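You operate a simulated robot arm through the tools that you are given. There is no shell and no other tool.

The job below is to be done with a simulated two-armed robot. You get a single attempt, and the scene is never put back.

TASK
Put the white can with a spray button on the lower shelf of the plate rack. Fetch the small jug from the trolley deck and set it on the lower shelf of the tank bench. Fetch the round yellow holder and set it on the top of the steel shelf on the near machine. Fetch the yellow nozzle and set it on the top of the shelf at the middle conveyor. Take the grey filter and put it on the front of the cover bench. Fetch the blue sponge and set it on the shelf of the trial bench. Put the small blue can on the top of the trial bench away on the top of the stock bench. Do these in any order. Set down upright: white can with a spray button, small jug, yellow nozzle, grey filter, small blue can.

The check looks at the end state, three seconds after you hand in, the way a careful person would. Anything else that was tipped, shoved, dropped, spilled or broken makes it a failure. A push-on lid holds only when it is set on centred and level and pressed home; a screw cap is set on level and turned clockwise until tight.

THE ROBOT
Two 7-joint arms with two-finger parallel grippers on one trunk, on a base that drives. Base frame: it is fixed to the floor where the robot stands at the start and does not move with it; the origin is under the middle of the robot, x ahead of it, y to its left, z up; the surface under the hand at the start is at about z = 860. Units: mm, rad, N and s.
The left shoulder is at the start at [100, 173, 1107], the right one opposite. With the tool pointing down near the work surface each hand reaches from about 340 to 740 mm from the robot's upright axis, wherever it stands, measured 20 degrees to its own side. Places, roughly: blue sponge (9x6x4 cm) [600, -300, 900]; front of the cover bench [-7800, -3000, 800]; grey filter (5x5x11 cm) [-8800, 100, 1000]; lower shelf of the plate rack [600, 1300, 200]; lower shelf of the tank bench [-5700, 2700, 200]; round yellow holder (8x8x3 cm) [-8500, 2700, 800]; shelf of the trial bench [600, -700, 300]; small blue can (4x4x11 cm) [700, -600, 900]; small jug [-8250, 2500, 750]; top of the shelf at the middle conveyor (19x41 cm) [-5640, 60, 920]; top of the steel shelf on the near machine (52x23  [-4760, 440, 900]; top of the stock bench [600, 2600, 900]; white can with a spray button (5x5x15 cm) [500, -200, 900]; yellow nozzle (4x4x7 cm) [-8900, 500, 1000]. Payload 3.6 kg a hand.
The TCP of each hand is the grasp point between the finger pads, 30 mm short of the fingertips. In the tool frame z runs along the fingers and y along their closing line. Largest opening 110 mm; finger width 20, thickness 10; the body of the gripper, 48 by 112 mm, starts 55 mm behind the TCP.
Orientation is told as [roll, pitch, yaw] about the base's x, y, z axes, in that order, counted from this pose: with the fingers straight down and closing along the base's y, the tool's x points along the base's -x, its y along +y and its z along -z.

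THE INTERFACE
- The arms move only by the tool apply_moves. It takes "left_plan", "right_plan" or both (then of equal length, played together; a hand with none holds still); each is a list of rows, each an object of numbers (a shift or turn left out is 0, a gripper value left out holds the last): "x", "y", "z": the shift along the tool's x, y, z in mm; "ax", "ay", "az": the turn, a rotation vector about the tool's x, y, z in rad; "hand": the gripper command, from -1 (fully open) to 1 (shut), values between in proportion. In form: [{"x": .., "y": .., "z": .., "ax": .., "ay": .., "az": .., "hand": ..}, ...]. A call has 1 to 20 rows; each row is the pose to reach, as a shift and turn from the pose commanded when the call began, along the tool's axes at that moment. Rows are played at 5 a second. More than 50 mm and 0.15 rad between two rows, or a gripper value outside its range, and nothing of the call is played. Where a pose cannot be reached the arm comes as near as it can. A force on the tool above 40 N (or 10 N above the force at the start of the call, whichever is more), or a blocked arm, ends the call early, and 0.2 s more pass. Each finger travels about 153 mm/s and halts on what it meets, pressing with about 27 N; the grip force reading is that of the motor and also rises with nothing between the fingers. The clock runs only during rows and for 0.2 s after the last one: add rows that repeat a pose to give the fingers time. It gives the time, the measured TCP pose, the force on the tool (base axes), the opening and the grip force at its end, in the units of the frame above (readings bear some noise), with the torque about the TCP (base axes, N m) and any sound that the robot's microphone picked up.
- Cameras (640 x 400 px; columns grow to the right, rows downward): "scene" is now at [187.2, -44, 1273.1]; the picture's right is [-0.50, -0.86, 0.00], its down [-0.56, 0.32, -0.77] and it looks along [0.66, -0.39, -0.64] (base axes); focal length 275 px, centre (320, 200). "left" rides on the left gripper at [72, -17, -103] in its tool frame; the picture's right is [0.23, 0.97, 0.00], its down [-0.76, 0.18, -0.62] and it looks along [-0.61, 0.14, 0.78] (tool axes); focal length 222 px, centre (320, 200). "right" rides on the right gripper at [72, 17, -103] in its tool frame; the picture's right is [-0.23, 0.97, 0.00], its down [-0.76, -0.18, -0.62] and it looks along [-0.61, -0.14, 0.78] (tool axes); focal length 222 px, centre (320, 200). There is no depth. A picture from a camera that has moved, and an enlarged one, comes with that camera's place and axes in the base frame and with its lens.
- snapshot(camera): a new picture of that camera. It takes no simulated time.
- lift_body(by): slides the trunk up (or, below 0, down) by that many mm; the arms and the scene camera ride with it, the base frame stays. It gives what a move gives, with no picture.
- roll_base(legs): drives the robot by 1 to 6 legs, each [ahead, left, turn to the left] in mm, mm and rad, along the robot's own axes; the way and the turn of a leg run together, so that a leg with both is an arc; at most 1500 mm and 3.142 rad a leg. The arms and the cameras ride along, it lands a little off, and it stops where it bumps. It gives what a move gives.
- head_to(pan, tilt): turns the head with the scene camera to pan (to the left, within 1.501 rad either way) and tilt (down, from -0.506 to 1.204), counted from straight ahead of the robot. It gives what a move gives.
- enlarge(camera, box): a new picture of the part [left, top, right, bottom] of that camera's present view, enlarged. It takes no simulated time.
- finish_job(): hands the job in; it is judged then, once.

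Nothing tells you exact positions but the pictures and the camera data. Unless the task says otherwise, let go and move clear before handing in.

The tools are called after ">>>" by a JSON object that holds its "method" and its "body". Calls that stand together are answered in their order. apply_moves: Moves the arms, as the interface text tells. Its arguments: {"type":"object","properties":{"left_plan":{"type":"array"},"right_plan":{"type":"array"}},"required":[]} The other tools are called the same way: lift_body (by) slides the trunk up or down; roll_base (legs) drives the base; head_to (pan, tilt) turns the head that bears the scene camera; snapshot (camera) takes a picture; enlarge (camera, box) takes an enlarged picture of a part of a camera's view; finish_job () hands the job in.

At the start:

```text
t: 0.0
left_tool_pos: [342.4, -61.3, 1096.8]
left_tcp_rot: [0.001, 0.0, 0.0]
left_contact_force: [-0.4, -0.3, 0.0]
left_ft_torque: [-0.03, -0.02, -0.02]
left_width: 109.9
left_finger_force: 0.0
right_tool_pos: [338.4, -416.9, 1060.1]
right_tcp_rot: [0.0, 0.0, -0.001]
right_contact_force: [0.4, -0.1, -0.5]
right_ft_torque: [0.01, -0.03, -0.01]
right_width: 109.9
right_finger_force: 0.1
trunk travel left (down, up): [-225.0, 538.0]
robot x, y, heading: [1.2, 3.8, -0.002]
head pan, tilt: [-0.527, 0.698]
```

scene: 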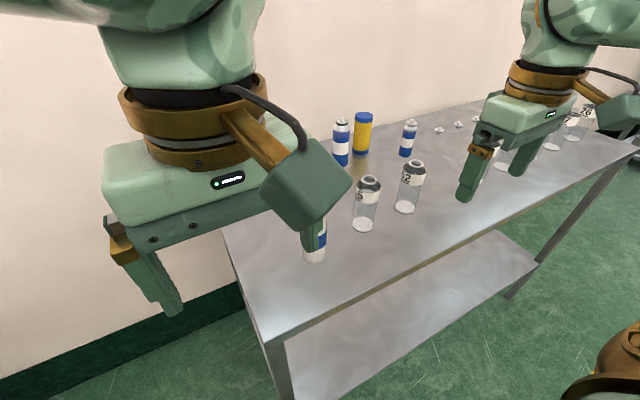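
right: 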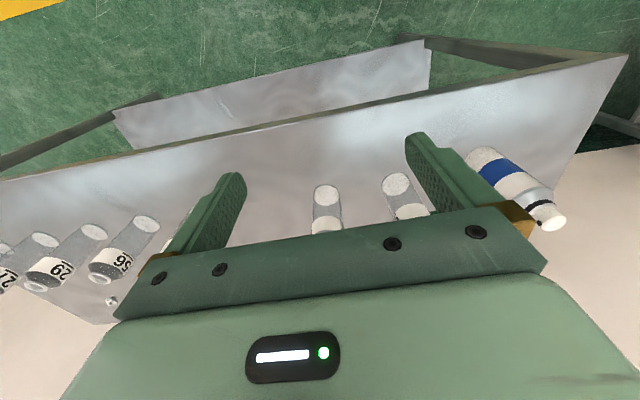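
left: 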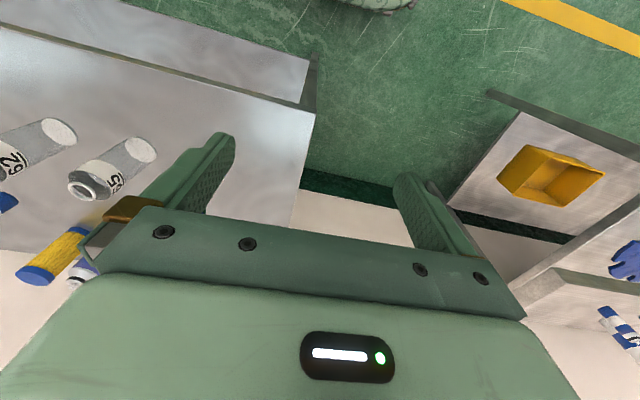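

I see a steel bench ahead with bottles and cans on it, with both grippers hovering over it. I'll look around with the head before moving anything.

>>> {"method": "head_to", "body": {"pan": -0.7, "tilt": 0.6}}

>>> {"method": "snapshot", "body": {"camera": "scene"}}

>>> {"method": "head_to", "body": {"pan": 0.0, "tilt": 0.6}}

>>> {"method": "snapshot", "body": {"camera": "scene"}}

>>> {"method": "head_to", "body": {"pan": 1.0, "tilt": 0.4}}

>>> {"method": "snapshot", "body": {"camera": "scene"}}

```text
t: 0.7
left_tool_pos: [342.8, -62.1, 1095.7]
left_tcp_rot: [0.002, 0.0, 0.0]
left_contact_force: [-0.7, -0.2, -0.1]
left_ft_torque: [0.01, 0.02, 0.0]
left_width: 109.9
left_finger_force: 0.1
right_tool_pos: [338.3, -416.2, 1059.3]
right_tcp_rot: [0.0, -0.001, 0.001]
right_contact_force: [0.5, -0.1, -0.1]
right_ft_torque: [-0.01, -0.01, 0.03]
right_width: 110.0
right_finger_force: 0.1
trunk travel left (down, up): [-225.0, 538.0]
robot x, y, heading: [-1.4, -2.4, -0.003]
head pan, tilt: [-0.7, 0.6]
```

```text
taken
camera scene: at [181.4, -58.1, 1281.5], right [-0.64, -0.77, 0.0], down [-0.43, 0.36, -0.82], along [0.63, -0.53, -0.57], focal length 275 px, centre (320, 200)
```

scene: 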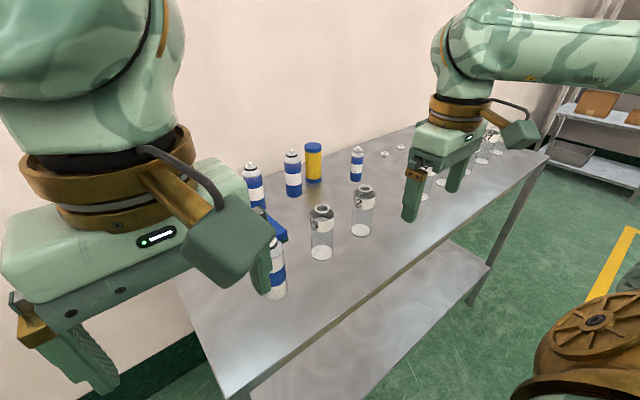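

```text
t: 1.8
left_tool_pos: [343.3, -61.5, 1095.1]
left_tcp_rot: [0.0, 0.001, 0.0]
left_contact_force: [0.7, 0.5, 1.4]
left_ft_torque: [0.01, 0.02, -0.03]
left_width: 109.9
left_finger_force: 0.1
right_tool_pos: [338.5, -416.8, 1060.0]
right_tcp_rot: [-0.002, 0.001, 0.0]
right_contact_force: [0.2, -0.2, -0.6]
right_ft_torque: [-0.03, 0.0, -0.02]
right_width: 110.0
right_finger_force: 0.0
trunk travel left (down, up): [-225.0, 538.0]
robot x, y, heading: [-1.3, 1.0, 0.001]
head pan, tilt: [0.0, 0.6]
```

```text
taken
camera scene: at [202.2, -1.3, 1281.5], right [0.0, -1.0, 0.0], down [-0.57, 0.0, -0.82], along [0.82, 0.0, -0.57], focal length 275 px, centre (320, 200)
```

scene: 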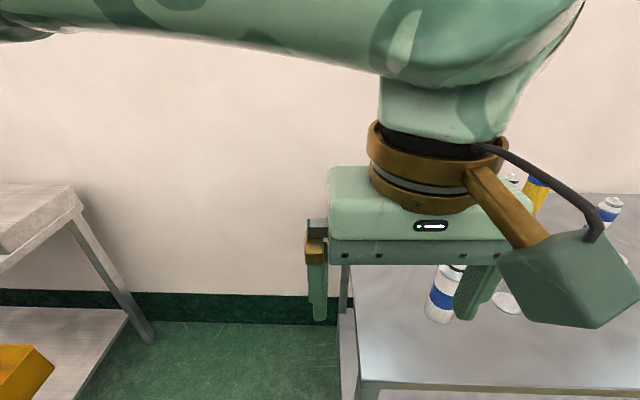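

```text
t: 3.0
left_tool_pos: [343.1, -60.1, 1095.8]
left_tcp_rot: [0.001, 0.0, 0.0]
left_contact_force: [-0.8, -0.5, -0.2]
left_ft_torque: [-0.01, -0.01, 0.0]
left_width: 109.9
left_finger_force: 0.2
right_tool_pos: [338.9, -416.2, 1060.6]
right_tcp_rot: [0.001, 0.0, 0.0]
right_contact_force: [0.3, -0.4, 0.5]
right_ft_torque: [0.0, -0.01, 0.0]
right_width: 110.1
right_finger_force: 0.1
trunk travel left (down, up): [-225.0, 538.0]
robot x, y, heading: [-0.8, 2.0, 0.004]
head pan, tilt: [1.0, 0.4]
```

```text
taken
camera scene: at [163.9, 76.7, 1299.8], right [0.84, -0.54, 0.0], down [-0.21, -0.33, -0.92], along [0.5, 0.77, -0.39], focal length 275 px, centre (320, 200)
```

scene: 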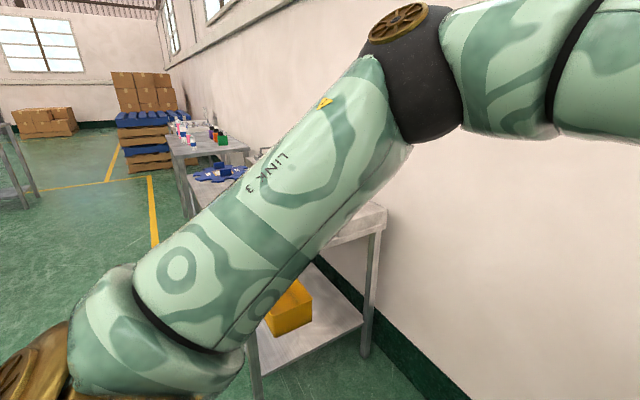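

The arms block a lot of the view. I'll back away from the bench a little so I can see the whole of it, including its lower shelf.

>>> {"method": "roll_base", "body": {"legs": [[-500, 0, 0]]}}

>>> {"method": "head_to", "body": {"pan": -0.45, "tilt": 0.5}}

>>> {"method": "snapshot", "body": {"camera": "scene"}}

>>> {"method": "head_to", "body": {"pan": -1.4, "tilt": 0.3}}

>>> {"method": "snapshot", "body": {"camera": "scene"}}

>>> {"method": "head_to", "body": {"pan": 1.4, "tilt": 0.3}}

>>> {"method": "snapshot", "body": {"camera": "scene"}}

```text
t: 6.0
left_tool_pos: [-159.5, -61.7, 1097.0]
left_tcp_rot: [-0.001, -0.001, -0.002]
left_contact_force: [0.3, 0.7, -0.1]
left_ft_torque: [0.02, 0.0, 0.01]
left_width: 109.7
left_finger_force: 0.0
right_tool_pos: [-164.9, -416.9, 1060.8]
right_tcp_rot: [0.0, 0.0, -0.002]
right_contact_force: [0.5, 0.2, 0.4]
right_ft_torque: [0.0, 0.02, 0.03]
right_width: 110.1
right_finger_force: 0.0
trunk travel left (down, up): [-225.0, 538.0]
robot x, y, heading: [-505.1, -0.3, -0.001]
head pan, tilt: [1.0, 0.4]
```

```text
t: 7.6
left_tool_pos: [-160.2, -61.6, 1096.3]
left_tcp_rot: [0.0, 0.002, -0.001]
left_contact_force: [0.0, 0.3, -1.6]
left_ft_torque: [-0.03, 0.0, -0.02]
left_width: 110.0
left_finger_force: 0.0
right_tool_pos: [-164.1, -416.4, 1060.0]
right_tcp_rot: [0.001, 0.001, -0.002]
right_contact_force: [0.1, -0.1, -0.6]
right_ft_torque: [0.03, 0.0, 0.0]
right_width: 110.0
right_finger_force: 0.1
trunk travel left (down, up): [-225.0, 538.0]
robot x, y, heading: [-500.6, -1.4, 0.001]
head pan, tilt: [-0.45, 0.499]
```

```text
taken
camera scene: at [-306.5, -40.6, 1290.6], right [-0.44, -0.9, 0.0], down [-0.43, 0.21, -0.88], along [0.79, -0.38, -0.48], focal length 275 px, centre (320, 200)
```

scene: 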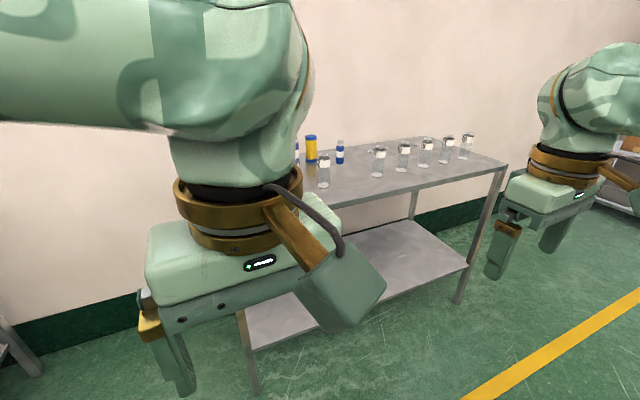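

```text
t: 8.8
left_tool_pos: [-159.5, -62.1, 1095.8]
left_tcp_rot: [0.001, 0.002, -0.002]
left_contact_force: [-0.4, -0.9, 0.0]
left_ft_torque: [-0.01, 0.0, -0.02]
left_width: 110.1
left_finger_force: 0.2
right_tool_pos: [-163.6, -417.3, 1060.3]
right_tcp_rot: [-0.001, 0.0, -0.002]
right_contact_force: [-0.6, -0.5, 0.2]
right_ft_torque: [0.0, 0.03, -0.02]
right_width: 110.2
right_finger_force: 0.2
trunk travel left (down, up): [-225.0, 538.0]
robot x, y, heading: [-502.7, -1.1, -0.002]
head pan, tilt: [-1.4, 0.3]
```

```text
taken
camera scene: at [-372.6, -92.9, 1309.0], right [-0.99, -0.17, 0.0], down [-0.05, 0.29, -0.96], along [0.16, -0.94, -0.3], focal length 275 px, centre (320, 200)
```

scene: 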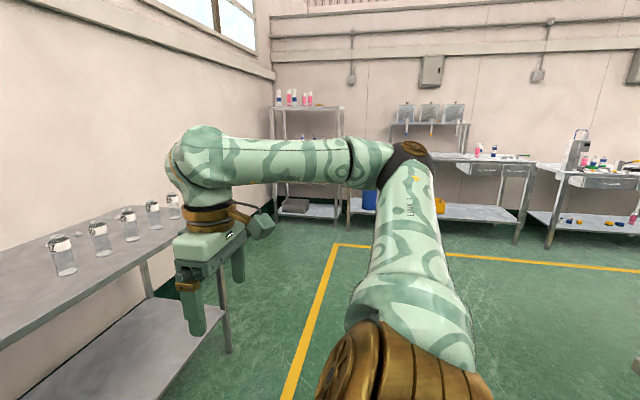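

```text
t: 11.3
left_tool_pos: [-158.7, -61.7, 1095.8]
left_tcp_rot: [-0.002, 0.0, -0.003]
left_contact_force: [0.4, 1.2, 0.3]
left_ft_torque: [-0.01, 0.03, 0.01]
left_width: 110.1
left_finger_force: 0.1
right_tool_pos: [-163.6, -417.5, 1061.0]
right_tcp_rot: [-0.001, -0.001, -0.002]
right_contact_force: [-0.8, 0.7, -0.4]
right_ft_torque: [0.01, 0.04, 0.0]
right_width: 110.2
right_finger_force: 0.1
trunk travel left (down, up): [-225.0, 538.0]
robot x, y, heading: [-499.1, 3.5, 0.0]
head pan, tilt: [1.4, 0.3]
```

```text
taken
camera scene: at [-372.2, 91.1, 1309.1], right [0.98, -0.17, 0.0], down [-0.05, -0.29, -0.96], along [0.17, 0.94, -0.3], focal length 275 px, centre (320, 200)
```

scene: 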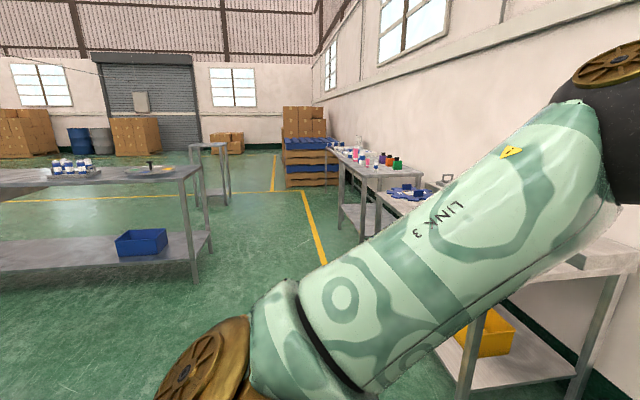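

It's a large hall. The trial bench is ahead and to the right, and the plate rack, a blue-gloved bench and the stock bench run along the wall to the left. I'll swing the left hand outward to clear the view of the trial bench.

>>> {"method": "apply_moves", "body": {"left_plan": [{"y": 40}, {"y": 80}, {"y": 120}, {"y": 160}, {"y": 200}, {"y": 240}, {"y": 280}, {"y": 320}, {"y": 360}]}}

>>> {"method": "head_to", "body": {"pan": -0.35, "tilt": 0.5}}

>>> {"method": "snapshot", "body": {"camera": "scene"}}

```text
t: 13.3
left_tool_pos: [-152.9, 295.9, 1088.9]
left_tcp_rot: [0.001, -0.001, -0.001]
left_contact_force: [-0.6, 0.4, -0.2]
left_ft_torque: [0.0, -0.02, 0.05]
left_width: 110.2
left_finger_force: 0.1
left hand out of reach, approached as far as the arm can: row 8, 9
right_tool_pos: [-164.3, -415.2, 1060.3]
right_tcp_rot: [0.0, 0.0, -0.001]
right_contact_force: [-0.5, 0.0, 0.6]
right_ft_torque: [-0.02, 0.0, 0.01]
right_width: 109.9
right_finger_force: 0.1
trunk travel left (down, up): [-225.0, 538.0]
robot x, y, heading: [-504.5, -1.5, -0.002]
head pan, tilt: [1.4, 0.3]
```

```text
t: 15.0
left_tool_pos: [-152.6, 294.3, 1088.5]
left_tcp_rot: [0.0, 0.001, -0.001]
left_contact_force: [0.2, -0.7, 0.3]
left_ft_torque: [0.0, -0.01, 0.01]
left_width: 109.9
left_finger_force: 0.0
right_tool_pos: [-163.2, -417.3, 1060.8]
right_tcp_rot: [0.001, 0.0, -0.002]
right_contact_force: [0.3, 0.4, -1.9]
right_ft_torque: [-0.03, 0.01, -0.01]
right_width: 110.2
right_finger_force: 0.1
trunk travel left (down, up): [-225.0, 538.0]
robot x, y, heading: [-500.3, 1.3, -0.004]
head pan, tilt: [-0.351, 0.499]
```

```text
taken
camera scene: at [-303.0, -32.1, 1290.6], right [-0.35, -0.94, 0.0], down [-0.45, 0.17, -0.88], along [0.82, -0.3, -0.48], focal length 275 px, centre (320, 200)
```

scene: 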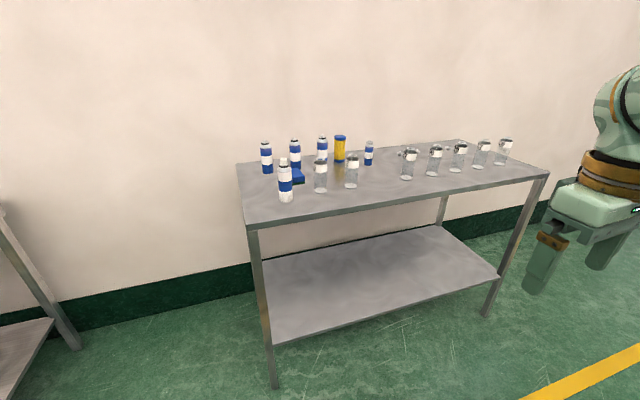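

Now the whole trial bench is in view: four or five white and blue cans, a yellow tube, a small can, the sponge and some jars. I'll enlarge this part to tell the cans apart.

>>> {"method": "enlarge", "body": {"camera": "scene", "box": [230, 120, 390, 220]}}

>>> {"method": "enlarge", "body": {"camera": "scene", "box": [380, 120, 560, 230]}}

```text
4.00 times, centred on (310, 170) of scene
camera zoom: at [-303.0, -32.1, 1290.6], right [-0.35, -0.94, 0.0], down [-0.45, 0.17, -0.88], along [0.82, -0.3, -0.48], focal length 1099 px, centre (360, 320)
```

zoom: 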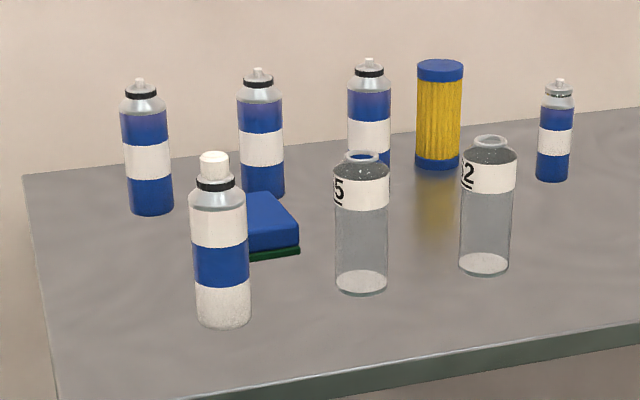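

```text
3.56 times, centred on (470, 175) of scene
camera zoom: at [-303.0, -32.1, 1290.6], right [-0.35, -0.94, 0.0], down [-0.45, 0.17, -0.88], along [0.82, -0.3, -0.48], focal length 977 px, centre (-213, 289)
```

zoom: 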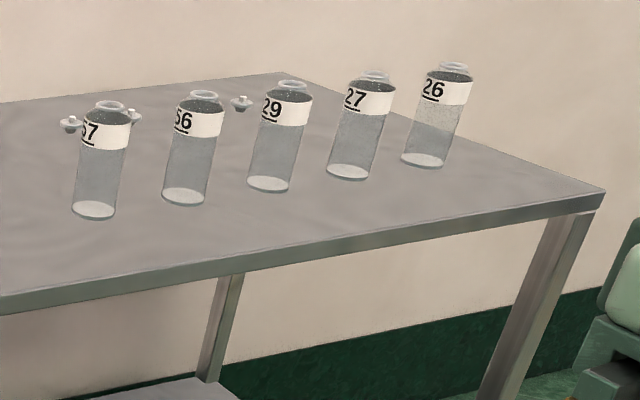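

The white can with the spray button is the front-left one, at about (480, -202). The small blue can is at about (666, -611) and the sponge is near (610, -295). I'll shift right so both hands can reach them, then look straight down from above.

>>> {"method": "roll_base", "body": {"legs": [[0, -370, 0], [480, 0, 0]]}}

>>> {"method": "head_to", "body": {"pan": 0.0, "tilt": 0.75}}

>>> {"method": "snapshot", "body": {"camera": "scene"}}

>>> {"method": "snapshot", "body": {"camera": "left"}}

>>> {"method": "snapshot", "body": {"camera": "right"}}

```text
t: 19.9
left_tool_pos: [325.3, -73.8, 1087.4]
left_tcp_rot: [0.0, 0.0, 0.004]
left_contact_force: [-0.2, -1.1, 0.2]
left_ft_torque: [0.0, 0.02, 0.01]
left_width: 110.0
left_finger_force: 0.1
right_tool_pos: [316.5, -785.2, 1059.6]
right_tcp_rot: [0.001, 0.002, 0.002]
right_contact_force: [0.6, 0.9, 0.8]
right_ft_torque: [0.01, -0.01, 0.0]
right_width: 109.9
right_finger_force: 0.0
trunk travel left (down, up): [-225.0, 538.0]
robot x, y, heading: [-21.2, -368.4, 0.002]
head pan, tilt: [-0.351, 0.499]
```

```text
t: 20.7
left_tool_pos: [324.9, -74.4, 1088.3]
left_tcp_rot: [0.001, 0.0, 0.003]
left_contact_force: [0.4, 0.1, 0.2]
left_ft_torque: [-0.01, 0.0, -0.02]
left_width: 110.0
left_finger_force: 0.1
right_tool_pos: [316.6, -785.8, 1060.7]
right_tcp_rot: [-0.001, -0.001, 0.002]
right_contact_force: [0.6, -0.1, 1.3]
right_ft_torque: [0.0, 0.0, 0.02]
right_width: 110.0
right_finger_force: 0.0
trunk travel left (down, up): [-225.0, 538.0]
robot x, y, heading: [-22.7, -368.0, 0.002]
head pan, tilt: [0.0, 0.75]
```

```text
taken
camera scene: at [173.3, -370.6, 1268.7], right [0.0, -1.0, 0.0], down [-0.68, 0.0, -0.73], along [0.73, 0.0, -0.68], focal length 275 px, centre (320, 200)
```

scene: 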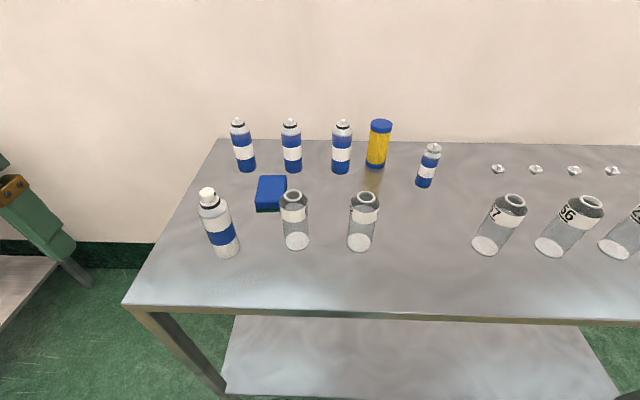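

```text
taken
camera left: at [253.6, -91.2, 1190.7], right [-0.23, 0.97, 0.0], down [0.76, 0.18, 0.62], along [0.61, 0.14, -0.78], focal length 222 px, centre (320, 200)
```

left: 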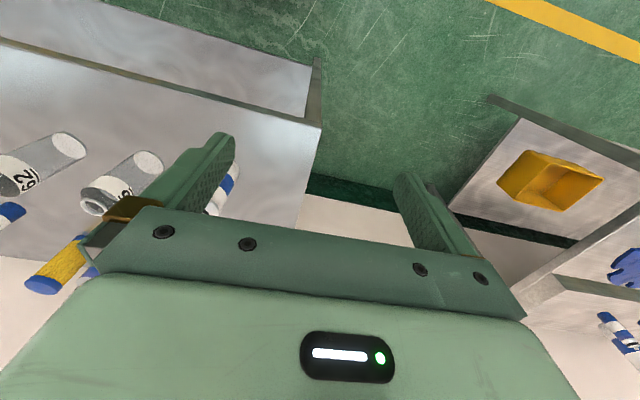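

```text
taken
camera right: at [242.8, -768.2, 1164.3], right [0.22, 0.97, 0.0], down [0.76, -0.18, 0.62], along [0.61, -0.14, -0.78], focal length 222 px, centre (320, 200)
```

right: 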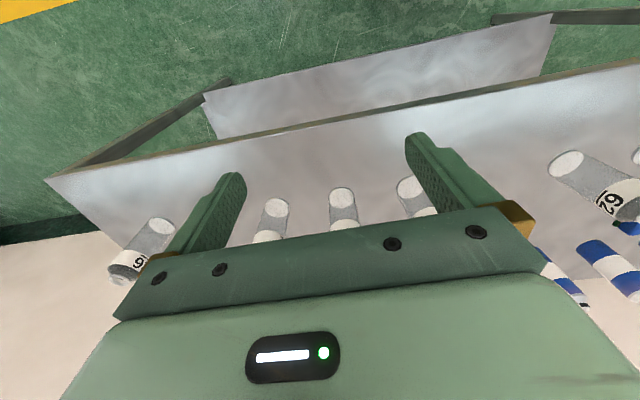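

I now take the white can at (480, -200), the sponge at (597, -272) with its long side along x, and the small can at (671, -614). The left hand goes above the white can first.

>>> {"method": "apply_moves", "body": {"left_plan": [{"x": -31, "y": -25}, {"x": -62, "y": -50}, {"x": -93, "y": -75}, {"x": -124, "y": -100}, {"x": -155, "y": -125}, {"x": -155, "y": -125}]}}

>>> {"method": "snapshot", "body": {"camera": "scene"}}

>>> {"method": "snapshot", "body": {"camera": "left"}}

```text
t: 22.1
left_tool_pos: [479.6, -201.1, 1084.9]
left_tcp_rot: [-0.001, 0.0, 0.003]
left_contact_force: [0.4, -0.1, -0.1]
left_ft_torque: [-0.02, 0.0, 0.01]
left_width: 109.9
left_finger_force: 0.0
right_tool_pos: [315.4, -786.4, 1060.6]
right_tcp_rot: [-0.002, 0.001, 0.003]
right_contact_force: [-0.5, -0.5, -0.2]
right_ft_torque: [0.01, 0.0, 0.02]
right_width: 109.8
right_finger_force: 0.1
trunk travel left (down, up): [-225.0, 538.0]
robot x, y, heading: [-23.2, -372.8, 0.004]
head pan, tilt: [0.0, 0.75]
```

```text
taken
camera scene: at [172.8, -370.0, 1268.8], right [0.0, -1.0, 0.0], down [-0.68, 0.0, -0.73], along [0.73, 0.0, -0.68], focal length 275 px, centre (320, 200)
```

scene: 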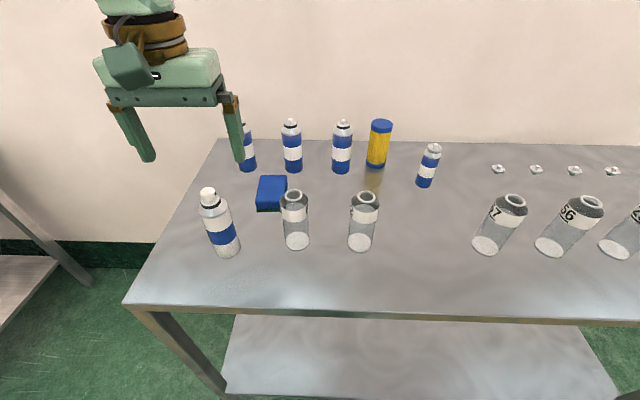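

```text
taken
camera left: at [408.0, -218.2, 1187.4], right [-0.23, 0.97, 0.0], down [0.76, 0.18, 0.62], along [0.61, 0.14, -0.78], focal length 222 px, centre (320, 200)
```

left: 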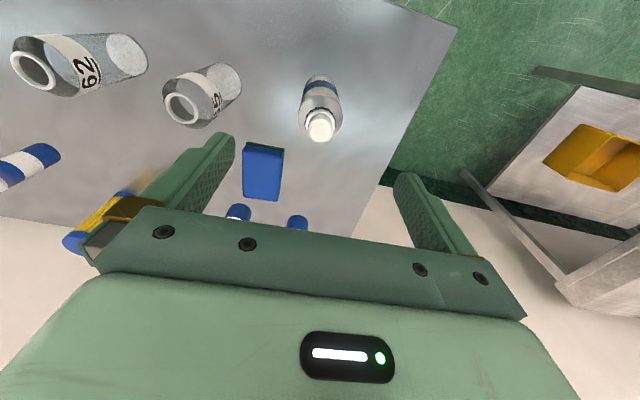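

The spray button sits centred between the fingers in the hand camera, so I'll go straight down and close gently.

>>> {"method": "apply_moves", "body": {"left_plan": [{"z": 40}, {"z": 80}, {"z": 110}, {"z": 122}, {"z": 122}, {"z": 122, "hand": 0}, {"z": 122, "hand": 0.3}, {"z": 122, "hand": 1}, {"z": 122, "hand": 1}, {"z": 122, "hand": 1}, {"z": 122, "hand": 1}]}}

>>> {"method": "snapshot", "body": {"camera": "scene"}}

```text
t: 24.5
left_tool_pos: [481.0, -199.7, 967.0]
left_tcp_rot: [0.0, 0.001, 0.004]
left_contact_force: [0.6, 0.5, 0.4]
left_ft_torque: [0.01, 0.02, 0.01]
left_width: 44.5
left_finger_force: 27.4
right_tool_pos: [316.4, -785.5, 1059.9]
right_tcp_rot: [0.0, 0.001, 0.004]
right_contact_force: [0.7, 0.8, -0.8]
right_ft_torque: [-0.02, 0.05, -0.01]
right_width: 110.1
right_finger_force: 0.0
trunk travel left (down, up): [-225.0, 538.0]
robot x, y, heading: [-23.0, -371.0, 0.0]
head pan, tilt: [0.0, 0.75]
```

```text
taken
camera scene: at [173.5, -370.6, 1268.6], right [0.0, -1.0, 0.0], down [-0.68, 0.0, -0.73], along [0.73, 0.0, -0.68], focal length 275 px, centre (320, 200)
```

scene: 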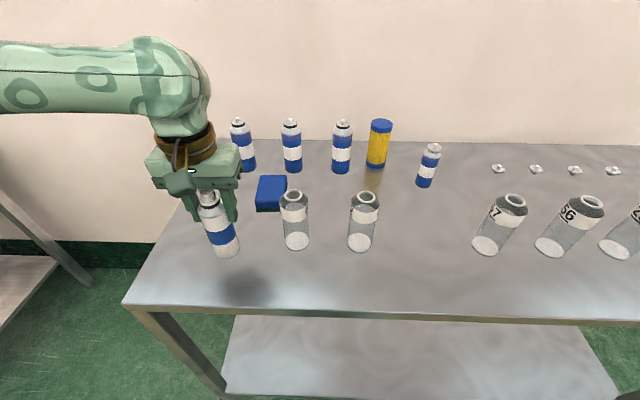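

The grip closed at 44.5 mm. I'll zoom in to check the fingers are on the straight part of the can rather than the sloped shoulder.

>>> {"method": "enlarge", "body": {"camera": "scene", "box": [150, 140, 290, 270]}}

>>> {"method": "snapshot", "body": {"camera": "left"}}

```text
3.08 times, centred on (220, 205) of scene
camera zoom: at [173.5, -370.6, 1268.6], right [0.0, -1.0, 0.0], down [-0.68, 0.0, -0.73], along [0.73, 0.0, -0.68], focal length 846 px, centre (628, 185)
```

zoom: 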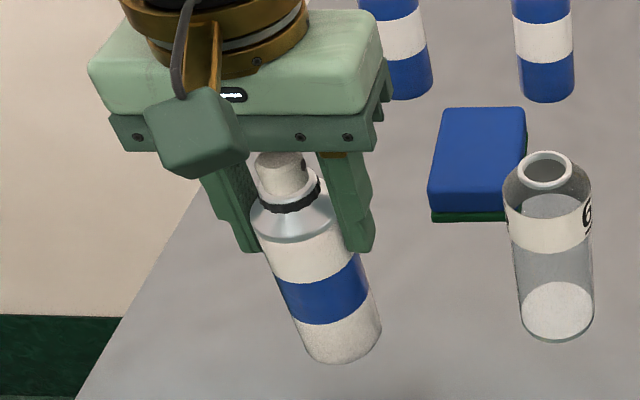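

```text
taken
camera left: at [409.8, -217.2, 1069.1], right [-0.23, 0.97, 0.0], down [0.76, 0.18, 0.62], along [0.61, 0.14, -0.78], focal length 222 px, centre (320, 200)
```

left: 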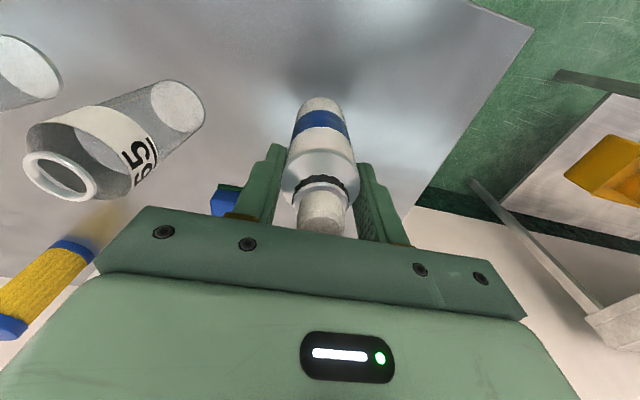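

The fingers sit on the straight white band, just under the shoulder. I'll lift the can, draw it back to the left, and bring the right hand over the sponge.

>>> {"method": "apply_moves", "body": {"left_plan": [{"z": -20}, {"z": -60}, {"z": -100}, {"z": -130}, {"z": -140, "x": 25, "y": 35}, {"z": -140, "x": 50, "y": 70}, {"z": -140, "x": 75, "y": 105}, {"z": -140, "x": 95, "y": 140}]}}

>>> {"method": "snapshot", "body": {"camera": "scene"}}

```text
t: 26.3
left_tool_pos: [384.4, -58.9, 1107.4]
left_tcp_rot: [0.001, -0.001, 0.001]
left_contact_force: [0.5, 0.3, -2.4]
left_ft_torque: [-0.02, -0.02, 0.02]
left_width: 44.2
left_finger_force: 27.3
right_tool_pos: [316.7, -785.1, 1061.8]
right_tcp_rot: [-0.002, 0.001, 0.002]
right_contact_force: [0.6, 0.8, 0.0]
right_ft_torque: [-0.05, 0.01, -0.06]
right_width: 110.1
right_finger_force: 0.1
trunk travel left (down, up): [-225.0, 538.0]
robot x, y, heading: [-24.8, -366.1, -0.0]
head pan, tilt: [0.0, 0.75]
```

```text
taken
camera scene: at [172.8, -369.7, 1268.7], right [0.0, -1.0, 0.0], down [-0.68, 0.0, -0.73], along [0.73, 0.0, -0.68], focal length 275 px, centre (320, 200)
```

scene: 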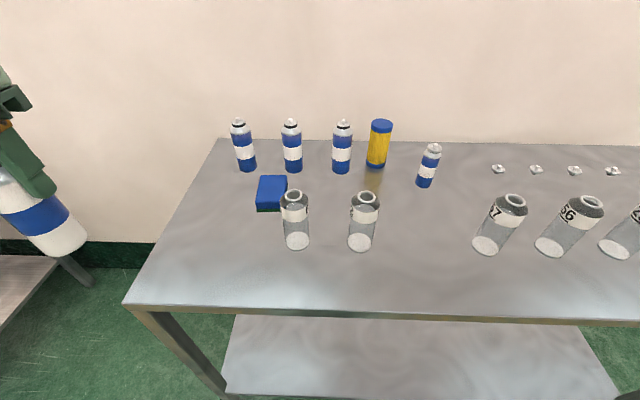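

The can is held firmly and weighs about 2.4 N. The right hand now moves across to above the sponge.

>>> {"method": "apply_moves", "body": {"right_plan": [{"x": -21, "y": 39, "z": -10}, {"x": -43, "y": 79, "z": -15}, {"x": -65, "y": 118, "z": -15}, {"x": -86, "y": 158, "z": -15}, {"x": -108, "y": 197, "z": -15}, {"x": -130, "y": 237, "z": -15}, {"x": -151, "y": 276, "z": -15}, {"x": -173, "y": 316, "z": -15}, {"x": -194, "y": 355, "z": -15}, {"x": -216, "y": 395, "z": -15}, {"x": -238, "y": 434, "z": -15}, {"x": -259, "y": 474, "z": -15}, {"x": -281, "y": 513, "z": -15}, {"x": -281, "y": 513, "z": -15}]}}

>>> {"method": "snapshot", "body": {"camera": "scene"}}

>>> {"method": "snapshot", "body": {"camera": "right"}}

```text
t: 29.3
left_tool_pos: [384.9, -60.0, 1106.7]
left_tcp_rot: [0.0, 0.0, 0.003]
left_contact_force: [0.2, 0.0, -0.8]
left_ft_torque: [0.0, 0.02, -0.01]
left_width: 44.1
left_finger_force: 27.5
right_tool_pos: [488.6, -509.7, 1031.9]
right_tcp_rot: [0.0, -0.002, 0.002]
right_contact_force: [0.4, 0.1, 0.0]
right_ft_torque: [-0.01, 0.0, -0.01]
right_width: 110.2
right_finger_force: 0.0
right hand out of reach, approached as far as the arm can: row 8, 9, 10, 11, 12, 13, 14
trunk travel left (down, up): [-225.0, 538.0]
robot x, y, heading: [-22.6, -371.5, 0.001]
head pan, tilt: [0.0, 0.75]
```

```text
taken
camera scene: at [173.9, -370.4, 1268.5], right [0.0, -1.0, 0.0], down [-0.68, 0.0, -0.73], along [0.73, 0.0, -0.68], focal length 275 px, centre (320, 200)
```

scene: 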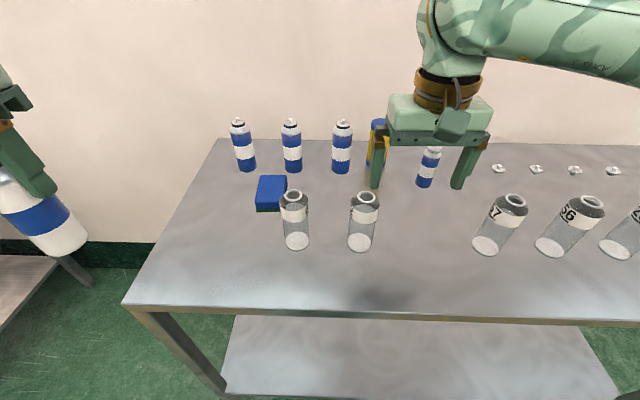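

```text
taken
camera right: at [415.0, -492.1, 1134.7], right [0.23, 0.97, 0.0], down [0.76, -0.18, 0.62], along [0.61, -0.14, -0.78], focal length 222 px, centre (320, 200)
```

right: 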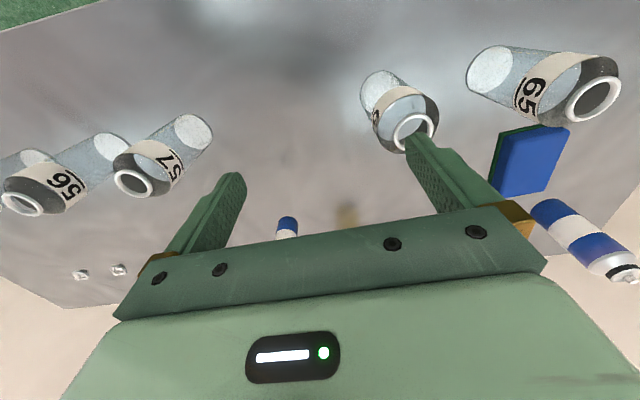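

The right arm ran out of reach going inward, so it works best about 20° to its own side. I'll raise and draw back the right hand, then shift the base left instead.

>>> {"method": "apply_moves", "body": {"right_plan": [{"z": -15}, {"z": -30}, {"z": -30, "x": 30}, {"z": -30, "x": 60}]}}

```text
t: 30.3
left_tool_pos: [385.5, -59.5, 1105.7]
left_tcp_rot: [0.0, -0.001, 0.004]
left_contact_force: [0.3, -0.4, -2.1]
left_ft_torque: [0.01, -0.01, 0.03]
left_width: 44.3
left_finger_force: 27.3
right_tool_pos: [432.2, -507.9, 1050.8]
right_tcp_rot: [-0.001, 0.004, 0.004]
right_contact_force: [0.5, -0.1, 0.2]
right_ft_torque: [0.01, 0.0, 0.01]
right_width: 110.0
right_finger_force: 0.2
right hand out of reach, approached as far as the arm can: row 1, 2
trunk travel left (down, up): [-225.0, 538.0]
robot x, y, heading: [-24.6, -373.2, -0.0]
head pan, tilt: [0.0, 0.75]
```

Reach shrinks when the hand is high relative to the shoulders, so raising the trunk will help. I'll lift it by 120 mm and shift the base left.

>>> {"method": "lift_body", "body": {"by": 120}}

>>> {"method": "roll_base", "body": {"legs": [[20, 315, 0]]}}

>>> {"method": "head_to", "body": {"pan": -0.3, "tilt": 0.9}}

>>> {"method": "snapshot", "body": {"camera": "scene"}}

```text
t: 31.8
left_tool_pos: [386.0, -58.5, 1224.5]
left_tcp_rot: [-0.001, 0.001, 0.004]
left_contact_force: [0.1, 0.9, -1.1]
left_ft_torque: [-0.02, -0.01, -0.01]
left_width: 44.3
left_finger_force: 27.2
right_tool_pos: [434.3, -505.2, 1166.4]
right_tcp_rot: [-0.003, 0.002, 0.004]
right_contact_force: [0.5, 0.2, -1.0]
right_ft_torque: [0.03, 0.0, 0.0]
right_width: 110.0
right_finger_force: 0.0
trunk travel left (down, up): [-345.0, 418.0]
robot x, y, heading: [-19.2, -370.1, 0.002]
head pan, tilt: [0.0, 0.75]
```

```text
t: 33.9
left_tool_pos: [409.5, 251.7, 1225.5]
left_tcp_rot: [-0.001, 0.0, -0.007]
left_contact_force: [0.6, 0.3, -2.1]
left_ft_torque: [-0.04, 0.02, 0.03]
left_width: 44.0
left_finger_force: 26.6
right_tool_pos: [453.8, -197.1, 1167.7]
right_tcp_rot: [-0.002, 0.001, -0.006]
right_contact_force: [-1.2, -0.5, -0.7]
right_ft_torque: [-0.02, 0.03, 0.01]
right_width: 109.7
right_finger_force: 0.1
trunk travel left (down, up): [-345.0, 418.0]
robot x, y, heading: [-0.7, -54.1, -0.007]
head pan, tilt: [0.0, 0.75]
```

```text
t: 34.7
left_tool_pos: [408.4, 250.0, 1226.1]
left_tcp_rot: [0.0, -0.001, -0.007]
left_contact_force: [0.2, -0.1, -1.3]
left_ft_torque: [0.04, -0.02, -0.01]
left_width: 44.1
left_finger_force: 26.8
right_tool_pos: [452.8, -197.0, 1168.1]
right_tcp_rot: [0.0, -0.001, -0.007]
right_contact_force: [-0.5, 0.8, -0.5]
right_ft_torque: [0.0, -0.03, -0.01]
right_width: 109.8
right_finger_force: 0.1
trunk travel left (down, up): [-345.0, 418.0]
robot x, y, heading: [-1.6, -56.6, -0.007]
head pan, tilt: [-0.3, 0.901]
```

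```text
taken
camera scene: at [131.0, -81.2, 1379.7], right [-0.3, -0.95, 0.0], down [-0.75, 0.24, -0.62], along [0.59, -0.19, -0.78], focal length 275 px, centre (320, 200)
```

scene: 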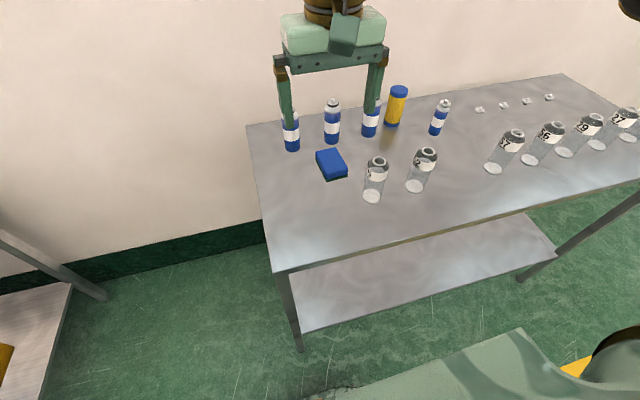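

The sponge is clearly visible. I'll zoom in on it to refine its position and heading.

>>> {"method": "enlarge", "body": {"camera": "scene", "box": [260, 100, 420, 210]}}

>>> {"method": "snapshot", "body": {"camera": "right"}}

```text
3.64 times, centred on (340, 155) of scene
camera zoom: at [131.0, -81.2, 1379.7], right [-0.3, -0.95, 0.0], down [-0.75, 0.24, -0.62], along [0.59, -0.19, -0.78], focal length 999 px, centre (247, 364)
```

zoom: 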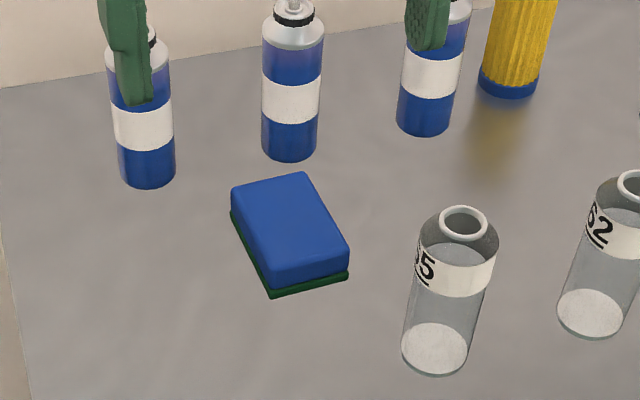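

```text
taken
camera right: at [380.0, -179.3, 1271.2], right [0.23, 0.97, 0.0], down [0.76, -0.18, 0.62], along [0.61, -0.15, -0.78], focal length 222 px, centre (320, 200)
```

right: 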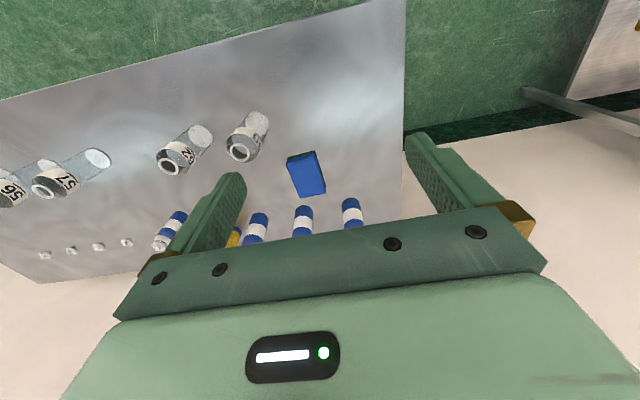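

The sponge's centre comes out at about (600, -266), aligned with x. I'll move above it and descend partway, then check.

>>> {"method": "apply_moves", "body": {"right_plan": [{"x": -30, "y": -14, "z": 20}, {"x": -60, "y": -28, "z": 40}, {"x": -90, "y": -42, "z": 60}, {"x": -120, "y": -56, "z": 80}, {"x": -147, "y": -69, "z": 100}, {"x": -147, "y": -69, "z": 130}, {"x": -147, "y": -69, "z": 130}]}}

>>> {"method": "snapshot", "body": {"camera": "right"}}

>>> {"method": "snapshot", "body": {"camera": "scene"}}

```text
t: 36.3
left_tool_pos: [408.6, 250.5, 1225.5]
left_tcp_rot: [0.0, -0.001, -0.007]
left_contact_force: [-0.2, 0.2, -2.0]
left_ft_torque: [-0.01, -0.01, -0.02]
left_width: 44.2
left_finger_force: 26.6
right_tool_pos: [561.5, -299.4, 1051.5]
right_tcp_rot: [0.001, 0.0, -0.007]
right_contact_force: [0.3, 0.4, -0.9]
right_ft_torque: [0.0, -0.04, 0.02]
right_width: 109.9
right_finger_force: 0.1
right hand out of reach, approached as far as the arm can: row 2, 3, 4, 5, 6, 7
trunk travel left (down, up): [-345.0, 418.0]
robot x, y, heading: [-0.3, -56.6, -0.007]
head pan, tilt: [-0.3, 0.901]
```

```text
taken
camera right: at [487.7, -280.4, 1155.8], right [0.23, 0.97, 0.0], down [0.76, -0.18, 0.62], along [0.61, -0.15, -0.78], focal length 222 px, centre (320, 200)
```

right: 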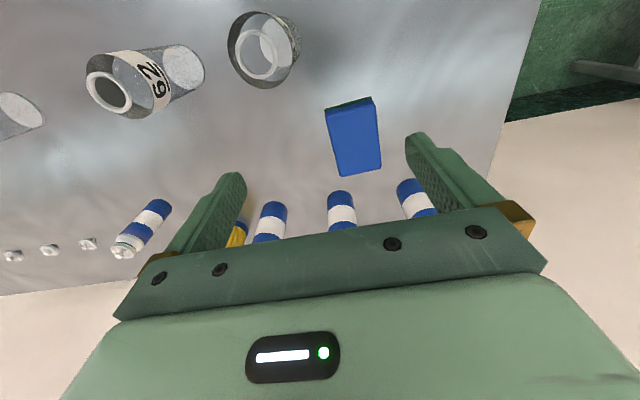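

```text
taken
camera scene: at [131.0, -81.1, 1379.7], right [-0.3, -0.95, 0.0], down [-0.75, 0.24, -0.62], along [0.59, -0.19, -0.78], focal length 275 px, centre (320, 200)
```

scene: 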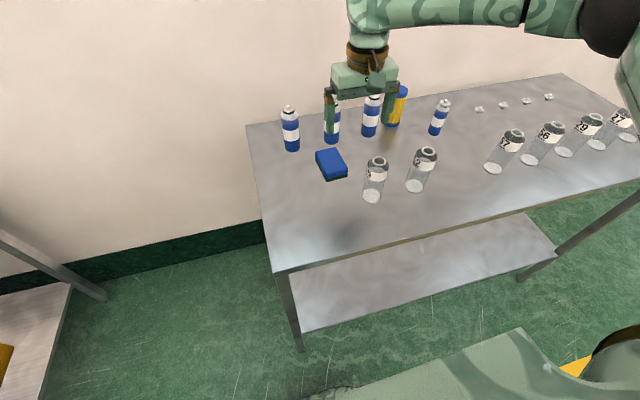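

The arm stopped short at (561, -299). I'll try going a little lower first and then stepping toward the sponge.

>>> {"method": "apply_moves", "body": {"right_plan": [{"z": 25}, {"z": 50}, {"x": -15, "y": 10, "z": 50}, {"x": -30, "y": 22, "z": 50}, {"x": -39, "y": 33, "z": 50}, {"x": -39, "y": 33, "z": 50}]}}

>>> {"method": "snapshot", "body": {"camera": "right"}}

```text
t: 37.7
left_tool_pos: [409.5, 250.1, 1225.7]
left_tcp_rot: [0.0, 0.0, -0.007]
left_contact_force: [0.2, 0.4, -2.1]
left_ft_torque: [0.01, -0.03, 0.02]
left_width: 44.1
left_finger_force: 27.1
right_tool_pos: [547.6, -295.8, 1013.3]
right_tcp_rot: [0.001, 0.0, -0.007]
right_contact_force: [-0.1, 0.4, 0.3]
right_ft_torque: [0.0, -0.01, -0.02]
right_width: 110.1
right_finger_force: 0.0
right hand out of reach, approached as far as the arm can: row 1, 2, 3, 4, 5, 6
trunk travel left (down, up): [-345.0, 418.0]
robot x, y, heading: [-3.5, -53.0, -0.003]
head pan, tilt: [-0.3, 0.901]
```

```text
taken
camera right: at [474.8, -278.6, 1118.2], right [0.23, 0.97, 0.0], down [0.76, -0.18, 0.62], along [0.61, -0.15, -0.78], focal length 222 px, centre (320, 200)
```

right: 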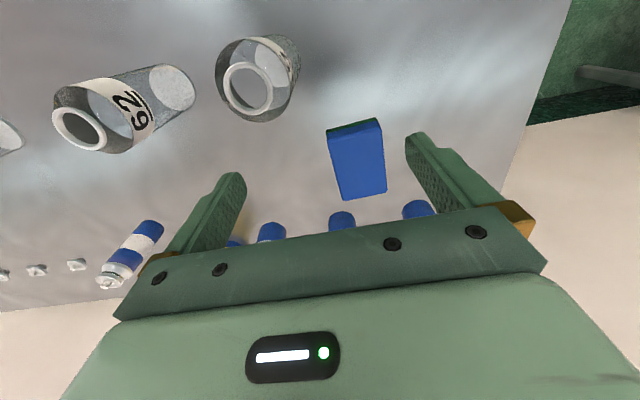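

The arm seems to be stuck against a joint limit rather than truly out of reach. I'll probe small moves in each direction to see which ones are blocked.

>>> {"method": "apply_moves", "body": {"right_plan": [{"x": 10}, {"x": -10}, {"y": 10}, {"y": -10}, {"z": -10}, {"z": 10}, {"az": 0.08}, {"az": -0.07}, {"ay": 0.07}, {"ay": -0.07}, {"ax": 0.07}, {"ax": -0.07}, {}]}}

```text
t: 40.5
left_tool_pos: [408.7, 251.0, 1224.5]
left_tcp_rot: [0.001, 0.001, -0.007]
left_contact_force: [-0.2, -0.1, -2.1]
left_ft_torque: [0.0, 0.0, -0.01]
left_width: 44.4
left_finger_force: 27.2
right_tool_pos: [549.2, -295.4, 1019.4]
right_tcp_rot: [0.0, -0.001, -0.006]
right_contact_force: [1.0, 0.1, -0.1]
right_ft_torque: [0.0, -0.01, -0.01]
right_width: 110.2
right_finger_force: 0.0
right hand out of reach, approached as far as the arm can: row 2, 3, 6, 9, 11
trunk travel left (down, up): [-345.0, 418.0]
robot x, y, heading: [-2.4, -55.6, -0.008]
head pan, tilt: [-0.3, 0.901]
```

Moving forward, inward or down is blocked, while up, back and tilting the fingers forward are free. I'll look at the arm itself to understand its shape.

>>> {"method": "head_to", "body": {"pan": -0.9, "tilt": 0.4}}

>>> {"method": "snapshot", "body": {"camera": "scene"}}

>>> {"method": "head_to", "body": {"pan": 0.9, "tilt": 0.4}}

>>> {"method": "snapshot", "body": {"camera": "scene"}}

```text
t: 41.5
left_tool_pos: [408.8, 250.0, 1226.3]
left_tcp_rot: [-0.001, 0.001, -0.006]
left_contact_force: [-0.6, -0.2, -2.2]
left_ft_torque: [-0.02, 0.01, -0.03]
left_width: 44.2
left_finger_force: 27.2
right_tool_pos: [548.9, -296.3, 1017.7]
right_tcp_rot: [0.003, 0.001, -0.007]
right_contact_force: [0.2, 1.0, -0.1]
right_ft_torque: [0.02, -0.02, -0.01]
right_width: 110.0
right_finger_force: 0.0
trunk travel left (down, up): [-345.0, 418.0]
robot x, y, heading: [-3.2, -56.4, -0.007]
head pan, tilt: [-0.901, 0.4]
```

```text
taken
camera scene: at [116.2, -131.1, 1422.7], right [-0.79, -0.62, 0.0], down [-0.24, 0.31, -0.92], along [0.57, -0.73, -0.39], focal length 275 px, centre (320, 200)
```

scene: 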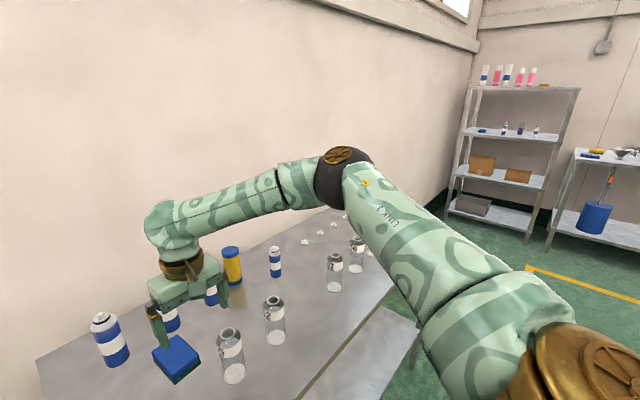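

```text
t: 43.3
left_tool_pos: [408.3, 250.8, 1226.0]
left_tcp_rot: [0.0, -0.001, -0.007]
left_contact_force: [-0.2, 0.1, -1.6]
left_ft_torque: [-0.02, 0.04, 0.0]
left_width: 44.2
left_finger_force: 27.5
right_tool_pos: [549.4, -296.3, 1017.9]
right_tcp_rot: [0.0, 0.0, -0.007]
right_contact_force: [0.1, 0.2, 0.2]
right_ft_torque: [0.02, -0.02, 0.0]
right_width: 109.8
right_finger_force: 0.2
trunk travel left (down, up): [-345.0, 418.0]
robot x, y, heading: [-2.4, -55.8, -0.007]
head pan, tilt: [0.901, 0.4]
```

```text
taken
camera scene: at [117.2, 13.9, 1422.7], right [0.78, -0.63, 0.0], down [-0.24, -0.3, -0.92], along [0.58, 0.72, -0.39], focal length 275 px, centre (320, 200)
```

scene: 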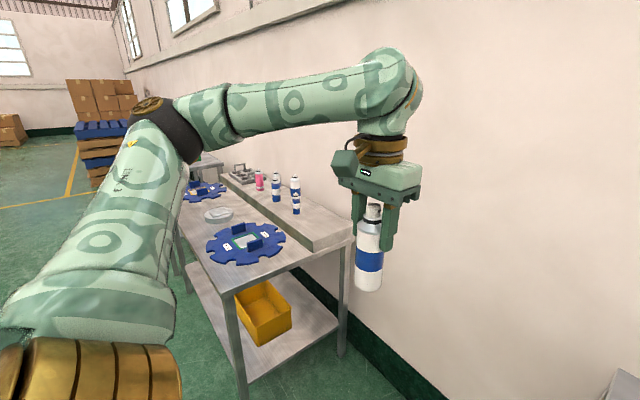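

The elbows are far out to the sides, so this looks like a local joint limit tied to the hand's height relative to the shoulder. I'll pull the right hand back and up, lower the trunk again, and come in along the 20° line.

>>> {"method": "apply_moves", "body": {"right_plan": [{"z": -30, "x": 20}, {"z": -60, "x": 50}, {"z": -80, "x": 90}, {"z": -80, "x": 130}, {"z": -80, "x": 165, "y": -10}, {"z": -80, "x": 165, "y": -10}]}}

>>> {"method": "lift_body", "body": {"by": -120}}

>>> {"method": "apply_moves", "body": {"right_plan": [{"z": -5, "x": -40}, {"z": -5, "x": -80, "y": 5}, {"z": -5, "x": -120, "y": 15}, {"z": -5, "x": -160, "y": 25}, {"z": -5, "x": -200, "y": 35}, {"z": -5, "x": -215, "y": 40}, {"z": -5, "x": -215, "y": 40}]}}

```text
t: 44.7
left_tool_pos: [410.2, 250.5, 1225.4]
left_tcp_rot: [-0.001, 0.002, -0.008]
left_contact_force: [0.2, 0.4, -1.0]
left_ft_torque: [0.01, -0.01, 0.03]
left_width: 44.2
left_finger_force: 26.8
right_tool_pos: [383.7, -302.9, 1098.0]
right_tcp_rot: [-0.001, 0.001, -0.006]
right_contact_force: [0.7, -0.4, 0.0]
right_ft_torque: [0.01, 0.02, -0.03]
right_width: 109.9
right_finger_force: 0.0
trunk travel left (down, up): [-345.0, 418.0]
robot x, y, heading: [-6.2, -57.1, -0.004]
head pan, tilt: [0.901, 0.4]
```

```text
t: 46.2
left_tool_pos: [407.8, 250.4, 1107.0]
left_tcp_rot: [0.003, -0.003, -0.006]
left_contact_force: [0.6, 0.2, -1.5]
left_ft_torque: [0.01, 0.01, 0.0]
left_width: 44.0
left_finger_force: 27.3
right_tool_pos: [384.1, -304.2, 979.0]
right_tcp_rot: [0.0, -0.001, -0.008]
right_contact_force: [-0.7, -0.9, 0.1]
right_ft_torque: [-0.03, 0.01, -0.01]
right_width: 110.0
right_finger_force: 0.0
trunk travel left (down, up): [-225.0, 538.0]
robot x, y, heading: [-0.5, -58.8, -0.012]
head pan, tilt: [0.901, 0.4]
```

```text
t: 47.8
left_tool_pos: [409.2, 249.6, 1105.8]
left_tcp_rot: [0.002, 0.0, -0.007]
left_contact_force: [0.1, -0.4, -1.8]
left_ft_torque: [0.0, -0.01, -0.01]
left_width: 44.0
left_finger_force: 26.7
right_tool_pos: [593.2, -268.6, 983.2]
right_tcp_rot: [0.002, 0.001, -0.007]
right_contact_force: [-0.3, -0.4, 0.5]
right_ft_torque: [0.04, 0.02, -0.01]
right_width: 109.7
right_finger_force: 0.1
right hand out of reach, approached as far as the arm can: row 6, 7
trunk travel left (down, up): [-225.0, 538.0]
robot x, y, heading: [-3.5, -58.8, -0.008]
head pan, tilt: [0.901, 0.4]
```

The hand reached (593, -269), but my path passed close to jar 65. I'll check that nothing was touched.

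>>> {"method": "head_to", "body": {"pan": -0.4, "tilt": 0.8}}

>>> {"method": "snapshot", "body": {"camera": "scene"}}

>>> {"method": "snapshot", "body": {"camera": "right"}}

```text
t: 49.3
left_tool_pos: [408.5, 249.7, 1106.1]
left_tcp_rot: [0.0, -0.001, -0.009]
left_contact_force: [0.2, 0.4, -1.6]
left_ft_torque: [0.02, -0.01, -0.01]
left_width: 44.0
left_finger_force: 27.0
right_tool_pos: [594.0, -267.9, 984.3]
right_tcp_rot: [-0.002, 0.001, -0.007]
right_contact_force: [0.4, -0.3, 0.2]
right_ft_torque: [-0.01, 0.01, -0.03]
right_width: 110.0
right_finger_force: 0.0
trunk travel left (down, up): [-225.0, 538.0]
robot x, y, heading: [-4.0, -58.0, -0.004]
head pan, tilt: [-0.4, 0.799]
```

```text
taken
camera scene: at [185.5, -90.5, 1264.6], right [-0.4, -0.92, 0.0], down [-0.66, 0.28, -0.7], along [0.64, -0.28, -0.72], focal length 275 px, centre (320, 200)
```

scene: 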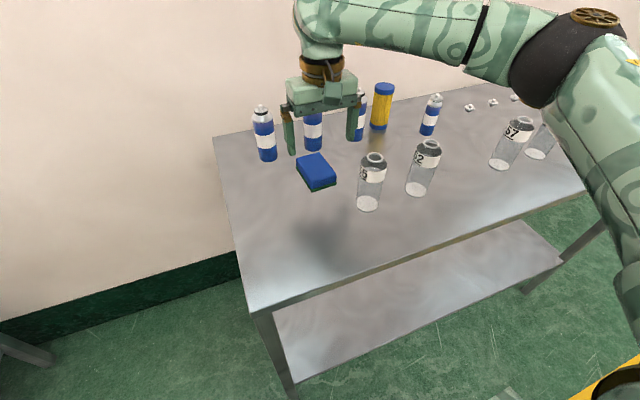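

```text
taken
camera right: at [519.7, -250.0, 1087.8], right [0.23, 0.97, 0.0], down [0.76, -0.18, 0.62], along [0.61, -0.15, -0.78], focal length 222 px, centre (320, 200)
```

right: 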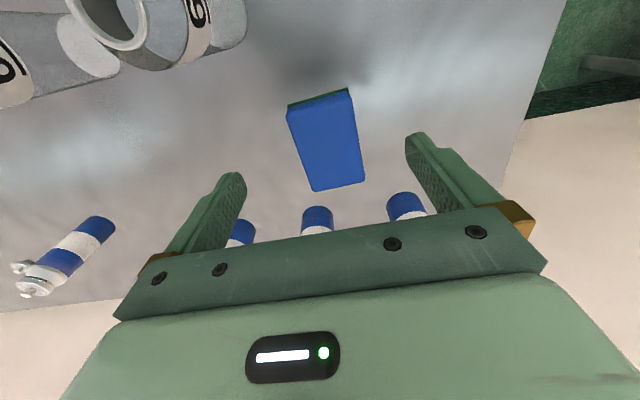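

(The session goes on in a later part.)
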